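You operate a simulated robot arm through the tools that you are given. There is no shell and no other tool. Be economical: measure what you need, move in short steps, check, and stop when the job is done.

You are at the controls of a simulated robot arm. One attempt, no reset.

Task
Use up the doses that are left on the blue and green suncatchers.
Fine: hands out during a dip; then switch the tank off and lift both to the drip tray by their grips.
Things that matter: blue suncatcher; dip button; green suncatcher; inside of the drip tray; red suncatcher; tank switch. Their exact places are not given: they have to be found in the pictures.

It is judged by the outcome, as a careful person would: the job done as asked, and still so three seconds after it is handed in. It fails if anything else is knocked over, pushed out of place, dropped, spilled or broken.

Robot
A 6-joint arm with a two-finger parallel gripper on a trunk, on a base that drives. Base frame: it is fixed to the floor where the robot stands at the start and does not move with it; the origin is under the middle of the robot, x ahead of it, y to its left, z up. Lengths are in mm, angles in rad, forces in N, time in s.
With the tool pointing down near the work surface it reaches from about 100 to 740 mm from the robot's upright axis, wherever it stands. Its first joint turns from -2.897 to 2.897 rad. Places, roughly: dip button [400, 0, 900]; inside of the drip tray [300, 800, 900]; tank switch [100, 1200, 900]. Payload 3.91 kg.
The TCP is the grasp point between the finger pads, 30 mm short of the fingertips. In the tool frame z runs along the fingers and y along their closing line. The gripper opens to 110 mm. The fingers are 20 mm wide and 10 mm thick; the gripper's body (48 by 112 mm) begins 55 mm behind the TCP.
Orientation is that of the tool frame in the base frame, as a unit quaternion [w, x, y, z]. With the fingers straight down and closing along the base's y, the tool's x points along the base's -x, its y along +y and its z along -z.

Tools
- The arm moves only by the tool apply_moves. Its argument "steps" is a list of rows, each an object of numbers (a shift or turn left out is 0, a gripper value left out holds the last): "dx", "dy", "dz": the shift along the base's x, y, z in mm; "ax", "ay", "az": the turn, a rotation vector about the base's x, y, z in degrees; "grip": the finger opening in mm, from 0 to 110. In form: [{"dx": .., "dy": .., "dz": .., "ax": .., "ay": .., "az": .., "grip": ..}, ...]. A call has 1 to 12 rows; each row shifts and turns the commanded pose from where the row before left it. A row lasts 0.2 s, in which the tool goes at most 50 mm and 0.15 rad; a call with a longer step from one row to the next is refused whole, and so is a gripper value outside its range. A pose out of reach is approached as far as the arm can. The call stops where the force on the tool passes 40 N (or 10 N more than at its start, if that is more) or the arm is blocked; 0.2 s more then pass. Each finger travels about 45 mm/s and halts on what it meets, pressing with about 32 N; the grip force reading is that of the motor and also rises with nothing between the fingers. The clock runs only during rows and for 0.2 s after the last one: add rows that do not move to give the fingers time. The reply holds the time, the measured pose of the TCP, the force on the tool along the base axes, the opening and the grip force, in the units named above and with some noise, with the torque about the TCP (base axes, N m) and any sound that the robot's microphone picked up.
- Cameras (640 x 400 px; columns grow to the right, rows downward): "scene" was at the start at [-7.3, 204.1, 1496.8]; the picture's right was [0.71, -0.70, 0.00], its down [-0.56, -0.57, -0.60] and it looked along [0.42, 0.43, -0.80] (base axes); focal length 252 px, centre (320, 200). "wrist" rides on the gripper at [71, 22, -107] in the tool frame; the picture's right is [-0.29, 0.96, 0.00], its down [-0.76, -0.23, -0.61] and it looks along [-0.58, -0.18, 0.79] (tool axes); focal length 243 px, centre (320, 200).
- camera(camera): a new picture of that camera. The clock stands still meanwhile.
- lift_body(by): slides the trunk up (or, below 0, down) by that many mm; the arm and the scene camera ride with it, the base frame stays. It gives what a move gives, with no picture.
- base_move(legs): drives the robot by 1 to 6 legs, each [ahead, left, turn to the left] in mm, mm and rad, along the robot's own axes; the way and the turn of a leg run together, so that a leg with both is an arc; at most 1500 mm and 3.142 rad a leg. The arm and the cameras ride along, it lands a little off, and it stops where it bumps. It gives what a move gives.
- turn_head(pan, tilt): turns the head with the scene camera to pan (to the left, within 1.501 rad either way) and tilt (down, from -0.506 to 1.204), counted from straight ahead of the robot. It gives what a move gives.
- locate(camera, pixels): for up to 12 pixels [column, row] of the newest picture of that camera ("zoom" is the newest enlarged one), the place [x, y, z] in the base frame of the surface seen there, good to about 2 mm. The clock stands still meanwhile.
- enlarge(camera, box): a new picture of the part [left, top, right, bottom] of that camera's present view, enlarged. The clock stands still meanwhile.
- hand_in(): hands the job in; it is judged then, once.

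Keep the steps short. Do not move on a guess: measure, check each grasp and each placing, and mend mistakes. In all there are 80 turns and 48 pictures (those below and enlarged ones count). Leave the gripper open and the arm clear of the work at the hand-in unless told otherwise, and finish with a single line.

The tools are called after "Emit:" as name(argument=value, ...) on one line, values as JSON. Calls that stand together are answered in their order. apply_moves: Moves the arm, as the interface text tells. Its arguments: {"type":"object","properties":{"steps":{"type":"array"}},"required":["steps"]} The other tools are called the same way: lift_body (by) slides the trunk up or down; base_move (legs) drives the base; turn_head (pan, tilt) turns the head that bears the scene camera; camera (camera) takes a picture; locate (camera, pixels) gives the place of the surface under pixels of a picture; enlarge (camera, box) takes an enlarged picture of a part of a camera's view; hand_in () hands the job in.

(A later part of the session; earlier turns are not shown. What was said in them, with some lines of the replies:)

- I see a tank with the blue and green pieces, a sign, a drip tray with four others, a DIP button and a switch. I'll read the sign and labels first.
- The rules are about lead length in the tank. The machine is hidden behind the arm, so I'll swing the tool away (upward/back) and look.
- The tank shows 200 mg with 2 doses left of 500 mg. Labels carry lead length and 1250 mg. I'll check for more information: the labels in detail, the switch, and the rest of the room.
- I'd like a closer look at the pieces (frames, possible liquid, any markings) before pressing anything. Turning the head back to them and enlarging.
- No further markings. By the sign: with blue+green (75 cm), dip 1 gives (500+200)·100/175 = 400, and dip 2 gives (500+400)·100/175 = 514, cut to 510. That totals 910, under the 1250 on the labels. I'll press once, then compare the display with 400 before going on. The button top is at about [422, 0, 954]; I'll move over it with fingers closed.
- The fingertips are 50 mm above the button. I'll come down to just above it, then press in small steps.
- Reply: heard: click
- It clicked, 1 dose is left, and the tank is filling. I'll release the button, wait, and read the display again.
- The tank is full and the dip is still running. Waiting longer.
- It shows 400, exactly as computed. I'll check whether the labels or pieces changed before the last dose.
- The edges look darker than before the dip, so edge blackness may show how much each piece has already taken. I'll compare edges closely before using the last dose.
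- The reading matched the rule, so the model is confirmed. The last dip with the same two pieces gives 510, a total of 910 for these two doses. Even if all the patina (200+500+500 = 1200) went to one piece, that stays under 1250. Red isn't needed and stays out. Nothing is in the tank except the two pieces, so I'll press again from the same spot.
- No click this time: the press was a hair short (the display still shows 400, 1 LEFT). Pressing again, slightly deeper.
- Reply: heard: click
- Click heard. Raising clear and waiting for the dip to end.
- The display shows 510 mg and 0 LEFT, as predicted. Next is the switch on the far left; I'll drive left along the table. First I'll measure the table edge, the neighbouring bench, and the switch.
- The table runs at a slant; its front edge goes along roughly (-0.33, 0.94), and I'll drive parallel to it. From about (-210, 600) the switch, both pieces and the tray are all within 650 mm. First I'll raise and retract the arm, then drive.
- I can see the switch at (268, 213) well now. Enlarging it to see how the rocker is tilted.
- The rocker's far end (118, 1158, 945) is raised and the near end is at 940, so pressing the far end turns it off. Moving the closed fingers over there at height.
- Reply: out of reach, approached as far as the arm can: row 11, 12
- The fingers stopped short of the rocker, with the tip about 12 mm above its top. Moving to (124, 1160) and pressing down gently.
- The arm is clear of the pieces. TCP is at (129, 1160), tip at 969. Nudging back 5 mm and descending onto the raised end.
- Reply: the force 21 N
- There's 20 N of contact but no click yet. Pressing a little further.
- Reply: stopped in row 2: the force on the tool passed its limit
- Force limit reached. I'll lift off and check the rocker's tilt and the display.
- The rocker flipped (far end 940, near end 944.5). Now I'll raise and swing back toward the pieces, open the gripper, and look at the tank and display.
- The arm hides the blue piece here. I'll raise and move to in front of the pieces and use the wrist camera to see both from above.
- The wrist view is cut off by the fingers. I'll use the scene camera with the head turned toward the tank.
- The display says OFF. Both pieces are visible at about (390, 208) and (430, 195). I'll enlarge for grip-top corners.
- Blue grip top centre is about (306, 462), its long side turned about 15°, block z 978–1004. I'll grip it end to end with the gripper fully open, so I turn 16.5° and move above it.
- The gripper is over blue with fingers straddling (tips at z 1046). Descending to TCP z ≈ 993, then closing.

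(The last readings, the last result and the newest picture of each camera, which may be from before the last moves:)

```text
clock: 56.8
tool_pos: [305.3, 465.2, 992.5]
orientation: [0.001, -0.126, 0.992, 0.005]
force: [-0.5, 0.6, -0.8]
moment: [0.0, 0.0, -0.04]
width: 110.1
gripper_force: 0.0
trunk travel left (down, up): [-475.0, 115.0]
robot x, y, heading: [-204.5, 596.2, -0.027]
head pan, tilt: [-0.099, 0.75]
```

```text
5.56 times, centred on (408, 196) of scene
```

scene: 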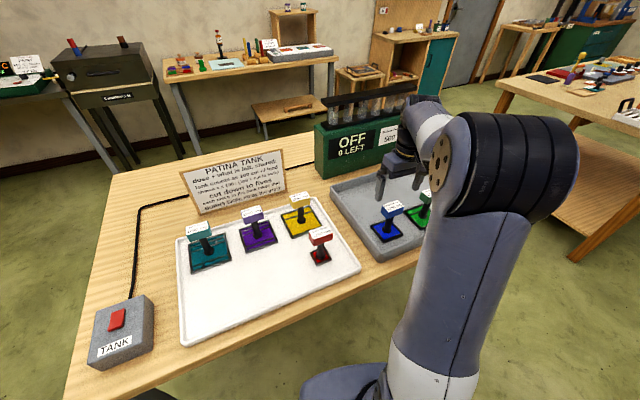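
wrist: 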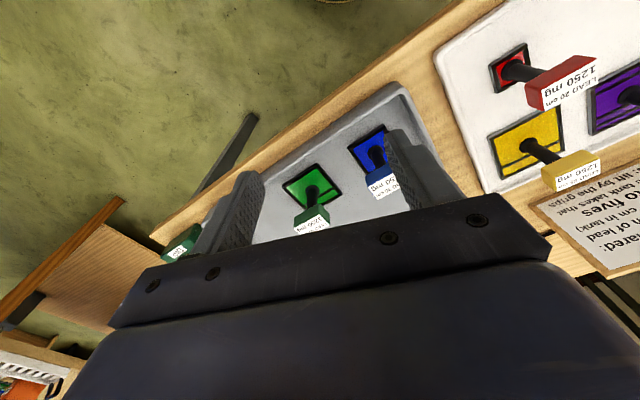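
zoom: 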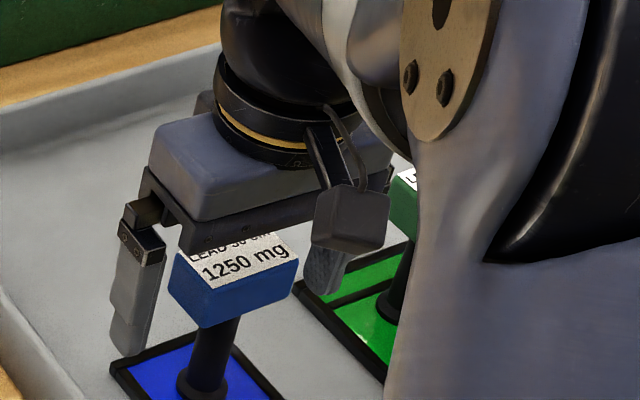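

The block sits between the fingers. Closing.

Emit:
apply_moves(steps=[{"grip": 70}, {"grip": 60}, {"grip": 50}, {"grip": 45}, {"grip": 45}, {"grip": 45}])

Emit:
apply_moves(steps=[{"dz": 10}, {"dz": 20}, {"dz": 30}, {"dz": 40}])

```text
clock: 58.1
tool_pos: [304.9, 465.9, 991.7]
orientation: [0.001, -0.126, 0.992, 0.004]
force: [1.1, -1.0, 1.4]
moment: [-0.18, -0.01, 0.03]
width: 58.4
gripper_force: 32.5
trunk travel left (down, up): [-475.0, 115.0]
robot x, y, heading: [-200.4, 592.6, -0.029]
head pan, tilt: [-0.099, 0.75]
```

```text
clock: 59.1
tool_pos: [304.7, 463.7, 1097.6]
orientation: [0.001, -0.126, 0.992, 0.004]
force: [0.2, -0.3, -1.9]
moment: [0.02, 0.04, 0.04]
width: 58.0
gripper_force: 32.1
trunk travel left (down, up): [-475.0, 115.0]
robot x, y, heading: [-203.8, 592.6, -0.026]
head pan, tilt: [-0.099, 0.75]
```

Holding at 58 mm width. Raising further so it clears the red grip (top at 1005), and going around the front of red to the tray spot (192, 778).

Emit:
apply_moves(steps=[{"dz": 45}, {"dx": -40, "dy": 25}, {"dx": -40, "dy": 25}, {"dx": -40, "dy": 25}, {"dx": -20, "dy": 42}, {"dy": 47}, {"dx": 5, "dy": 47}, {"dx": 10, "dy": 47}, {"dx": 12, "dy": 46}, {"dy": 10}, {}])

Emit:
camera(camera="scene")

```text
clock: 61.5
tool_pos: [192.6, 779.1, 1139.7]
orientation: [0.001, -0.126, 0.992, 0.005]
force: [0.8, 0.1, -1.0]
moment: [-0.02, -0.01, 0.02]
width: 57.7
gripper_force: 31.6
trunk travel left (down, up): [-475.0, 115.0]
robot x, y, heading: [-203.7, 591.5, -0.027]
head pan, tilt: [-0.099, 0.75]
```

```text
7 pictures are left
```

scene: 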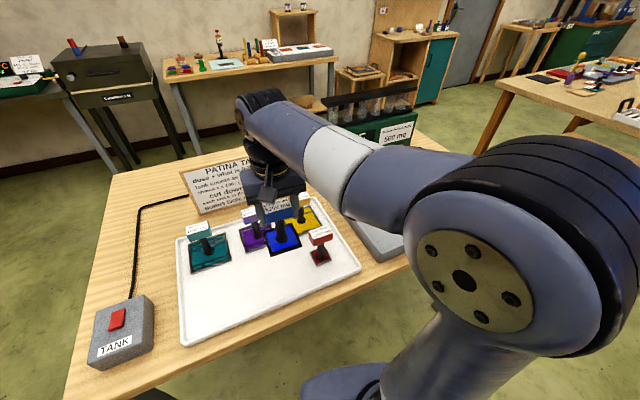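

Blue hangs above the free front area. Lowering, with small steps near the floor (release expected at TCP z ≈ 992).

Emit:
apply_moves(steps=[{"dz": -40}, {"dz": -40}, {"dz": -35}, {"dz": -20}, {"dz": -8}, {"dz": -2}, {"dz": -2}, {}])

```text
clock: 63.4
tool_pos: [193.5, 779.7, 995.3]
orientation: [0.001, -0.126, 0.992, 0.005]
force: [0.6, 0.4, -1.2]
moment: [-0.01, 0.02, -0.03]
width: 57.7
gripper_force: 31.9
trunk travel left (down, up): [-475.0, 115.0]
robot x, y, heading: [-207.1, 592.8, -0.027]
head pan, tilt: [-0.099, 0.75]
```

Emit:
apply_moves(steps=[{"dz": -1.5}, {"dz": -1.5}, {"dz": -1}, {}])

```text
clock: 64.3
tool_pos: [193.5, 778.6, 992.2]
orientation: [0.003, -0.126, 0.992, 0.005]
force: [1.0, 4.0, 18.5]
moment: [-0.48, 0.27, 0.0]
width: 57.7
gripper_force: 32.2
trunk travel left (down, up): [-475.0, 115.0]
robot x, y, heading: [-205.5, 596.1, -0.02]
head pan, tilt: [-0.099, 0.75]
```

It's resting on the tray (18 N). Easing off 1 mm, opening to about 76, and rising.

Emit:
apply_moves(steps=[{"dz": 0.8}, {"grip": 66}, {"grip": 72}, {"grip": 76}, {}, {"dz": 15}, {"dz": 30}, {"dz": 45}, {"dz": 45}])

```text
clock: 66.3
tool_pos: [191.3, 777.5, 1126.1]
orientation: [0.001, -0.126, 0.992, 0.005]
force: [-0.9, 0.1, 0.6]
moment: [0.0, 0.03, -0.01]
width: 76.1
gripper_force: 0.0
trunk travel left (down, up): [-475.0, 115.0]
robot x, y, heading: [-203.6, 590.2, -0.028]
head pan, tilt: [-0.099, 0.75]
```

Now to green at about (352, 324), at height, opening to 110.

Emit:
apply_moves(steps=[{"dx": 16, "dy": -45.4, "grip": 110}, {"dx": 16, "dy": -45.4}, {"dx": 16, "dy": -45.4}, {"dx": 16, "dy": -45.4}, {"dx": 16, "dy": -45.4}, {"dx": 16, "dy": -45.4}, {"dx": 16, "dy": -45.4}, {"dx": 16, "dy": -45.4}, {"dx": 16, "dy": -45.4}, {"dx": 16, "dy": -45.4}, {"dz": -40}, {}])

Emit:
camera(camera="scene")

```text
clock: 69.0
tool_pos: [348.7, 322.2, 1081.5]
orientation: [0.002, -0.126, 0.992, 0.004]
force: [-0.8, 0.9, 0.2]
moment: [-0.01, 0.0, -0.02]
width: 110.0
gripper_force: 0.0
trunk travel left (down, up): [-475.0, 115.0]
robot x, y, heading: [-203.6, 594.9, -0.026]
head pan, tilt: [-0.099, 0.75]
```

```text
6 pictures are left
```

scene: 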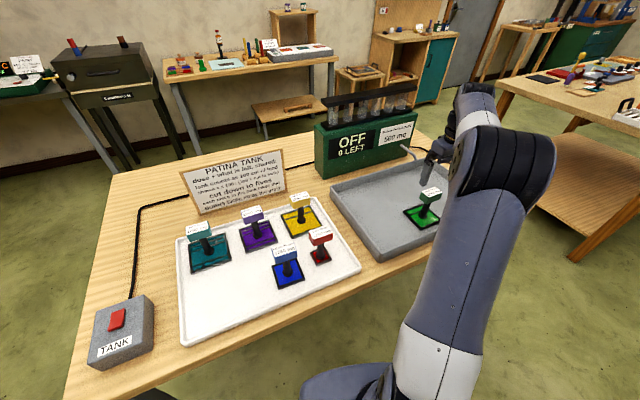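

Blue stands in the tray beside red. I'll check green's grip top and red from this picture.

Emit:
locate(camera="scene", pixels=[[430, 193], [425, 192], [435, 193], [430, 200], [284, 250], [320, 232]])

```text
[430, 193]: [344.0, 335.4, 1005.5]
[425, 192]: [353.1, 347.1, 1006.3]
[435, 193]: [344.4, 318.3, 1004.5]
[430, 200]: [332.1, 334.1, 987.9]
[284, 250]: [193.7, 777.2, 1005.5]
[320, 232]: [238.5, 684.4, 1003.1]
```

The estimated centre (350, 325) agrees with the TCP (349, 322). Descending 90 mm and closing.

Emit:
apply_moves(steps=[{"dx": 1, "dy": 2, "dz": -30}, {"dz": -30}, {"dz": -29}, {}, {"grip": 80}, {"grip": 70}, {"grip": 60}, {"grip": 50}, {"grip": 45}, {"grip": 45}, {"grip": 45}])

```text
clock: 71.3
tool_pos: [351.5, 324.8, 994.1]
orientation: [0.001, -0.127, 0.992, 0.005]
force: [0.3, -0.6, -0.8]
moment: [-0.18, 0.0, 0.06]
width: 58.8
gripper_force: 31.9
trunk travel left (down, up): [-475.0, 115.0]
robot x, y, heading: [-208.6, 593.3, -0.021]
head pan, tilt: [-0.099, 0.75]
```

Gripped at 58.8 mm. Lifting 150 mm, which keeps its base above all the grips.

Emit:
apply_moves(steps=[{"dz": 10}, {"dz": 20}, {"dz": 40}, {"dz": 40}, {"dz": 40}, {"dx": -35, "dy": 30}, {"dx": -35, "dy": 30}, {"dx": -35, "dy": 30}, {"dx": -35, "dy": 30}, {"dx": -30, "dy": 38}, {"dx": -19, "dy": 44}, {}])

Emit:
apply_moves(steps=[{"dy": 46}, {"dy": 46}, {"dy": 46}, {"dy": 46}, {"dy": 46}, {"dy": 46}, {"dy": 46}, {"dy": 40}, {}])

Emit:
camera(camera="scene")

```text
clock: 74.0
tool_pos: [164.7, 527.6, 1147.0]
orientation: [0.001, -0.126, 0.992, 0.004]
force: [-0.1, 0.3, -2.5]
moment: [-0.02, -0.03, 0.04]
width: 57.8
gripper_force: 32.0
trunk travel left (down, up): [-475.0, 115.0]
robot x, y, heading: [-202.7, 590.2, -0.026]
head pan, tilt: [-0.099, 0.75]
```

```text
clock: 76.0
tool_pos: [163.8, 889.3, 1145.3]
orientation: [0.001, -0.125, 0.992, 0.005]
force: [0.3, 0.3, -2.0]
moment: [0.01, 0.04, 0.01]
width: 57.4
gripper_force: 32.5
trunk travel left (down, up): [-475.0, 115.0]
robot x, y, heading: [-205.7, 594.7, -0.029]
head pan, tilt: [-0.099, 0.75]
```

```text
5 pictures are left
```

scene: 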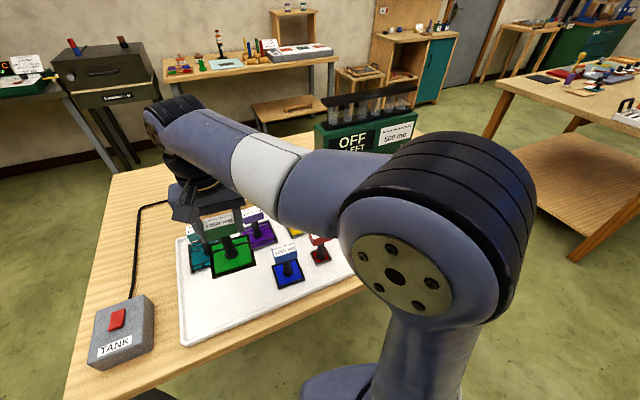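

Green hangs over the free area left of blue. Lowering it.

Emit:
apply_moves(steps=[{"dz": -40}, {"dz": -40}, {"dz": -35}, {"dz": -20}, {"dz": -10}, {"dz": -2}, {}])

Emit:
apply_moves(steps=[{"dz": -1.5}, {"dz": -1.5}, {}])

```text
clock: 77.5
tool_pos: [164.1, 889.9, 999.9]
orientation: [0.001, -0.126, 0.992, 0.004]
force: [0.0, 0.4, -2.1]
moment: [0.0, -0.03, 0.01]
width: 57.6
gripper_force: 32.1
trunk travel left (down, up): [-475.0, 115.0]
robot x, y, heading: [-206.1, 590.5, -0.027]
head pan, tilt: [-0.099, 0.75]
```

```text
clock: 78.3
tool_pos: [164.3, 889.9, 996.7]
orientation: [0.001, -0.127, 0.992, 0.004]
force: [-0.2, -0.3, -3.0]
moment: [-0.02, -0.01, -0.01]
width: 57.4
gripper_force: 31.7
trunk travel left (down, up): [-475.0, 115.0]
robot x, y, heading: [-208.4, 591.4, -0.028]
head pan, tilt: [-0.099, 0.75]
```

Emit:
apply_moves(steps=[{"dz": -1.2}, {"dz": -1}, {"dz": -0.8}, {}])

```text
clock: 79.3
tool_pos: [164.4, 890.3, 995.7]
orientation: [0.001, -0.126, 0.992, 0.005]
force: [-1.2, 0.6, 15.0]
moment: [-0.72, 0.28, 0.05]
width: 57.5
gripper_force: 32.2
trunk travel left (down, up): [-475.0, 115.0]
robot x, y, heading: [-204.7, 594.1, -0.027]
head pan, tilt: [-0.099, 0.75]
```

Contact at 15 N. Easing off, releasing and rising.

Emit:
apply_moves(steps=[{"dz": 0.5}, {"grip": 66}, {"grip": 72}, {"grip": 76}, {}, {"dz": 15}, {"dz": 30}, {"dz": 45}, {"dz": 45}, {"dx": -45}, {"dx": -30, "dy": -20}])

Emit:
camera(camera="scene")

```text
clock: 81.8
tool_pos: [92.3, 871.4, 1131.6]
orientation: [0.001, -0.126, 0.992, 0.005]
force: [-0.1, 0.2, 0.4]
moment: [-0.02, 0.02, 0.0]
width: 76.1
gripper_force: 0.0
trunk travel left (down, up): [-475.0, 115.0]
robot x, y, heading: [-204.3, 594.3, -0.022]
head pan, tilt: [-0.099, 0.75]
```

```text
4 pictures are left
```

scene: 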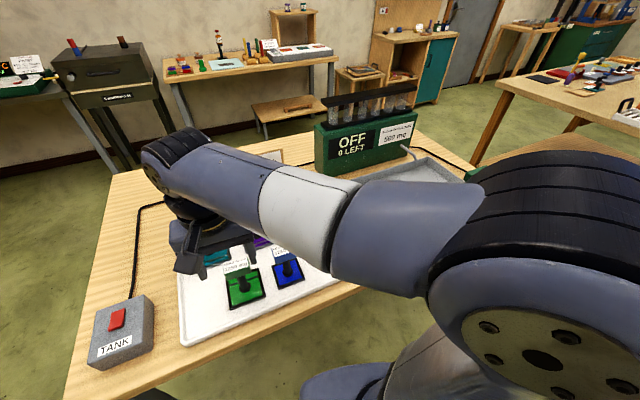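

Both pieces appear to be standing. I'll move the arm away to the right, fully open, and take a final look.

Emit:
apply_moves(steps=[{"dz": 45, "grip": 110}, {"dz": 40}, {"dy": -48}, {"dy": -48}, {"dy": -48}, {"dy": -48}, {"dy": -48}, {"dy": -48}, {"dy": -48}, {"dy": -48}, {"dy": -48}])

Emit:
camera(camera="scene")

Emit:
enlarge(camera="scene", box=[170, 195, 370, 350])

```text
clock: 84.2
tool_pos: [87.3, 436.2, 1215.1]
orientation: [0.001, -0.127, 0.992, 0.005]
force: [0.9, 0.2, -0.3]
moment: [0.0, -0.03, -0.01]
width: 110.0
gripper_force: 0.1
trunk travel left (down, up): [-475.0, 115.0]
robot x, y, heading: [-208.0, 596.2, -0.026]
head pan, tilt: [-0.099, 0.75]
```

```text
3 pictures are left
```

scene: 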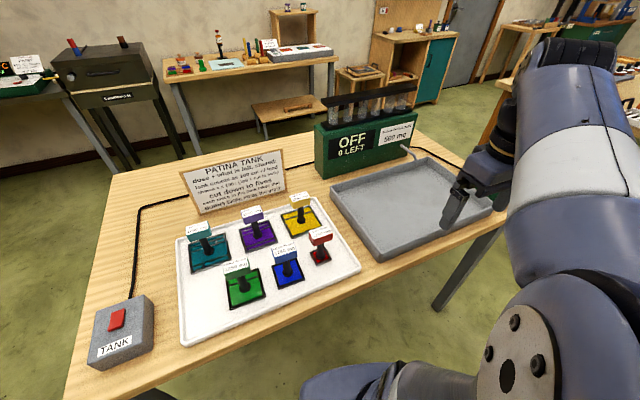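

```text
2.58 times, centred on (270, 272) of scene
```

zoom: 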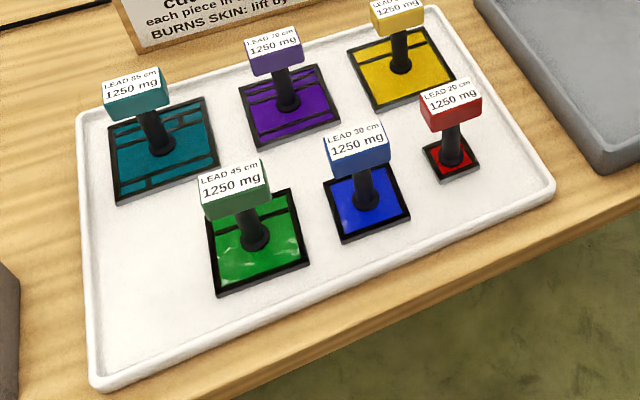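

Both pieces stand flat inside the tray, the others look undisturbed, the display reads OFF and 0 LEFT, and the gripper is open and clear. Handing in.

Emit:
hand_in()

```text
The job is handed in.
```

Both remaining doses went onto the blue and green suncatchers (400 mg, then 510 mg each; any earlier doses they had could not be read, so their 1250 mg label was checked against these two only), the tank is off, and both pieces stand in the drip tray.
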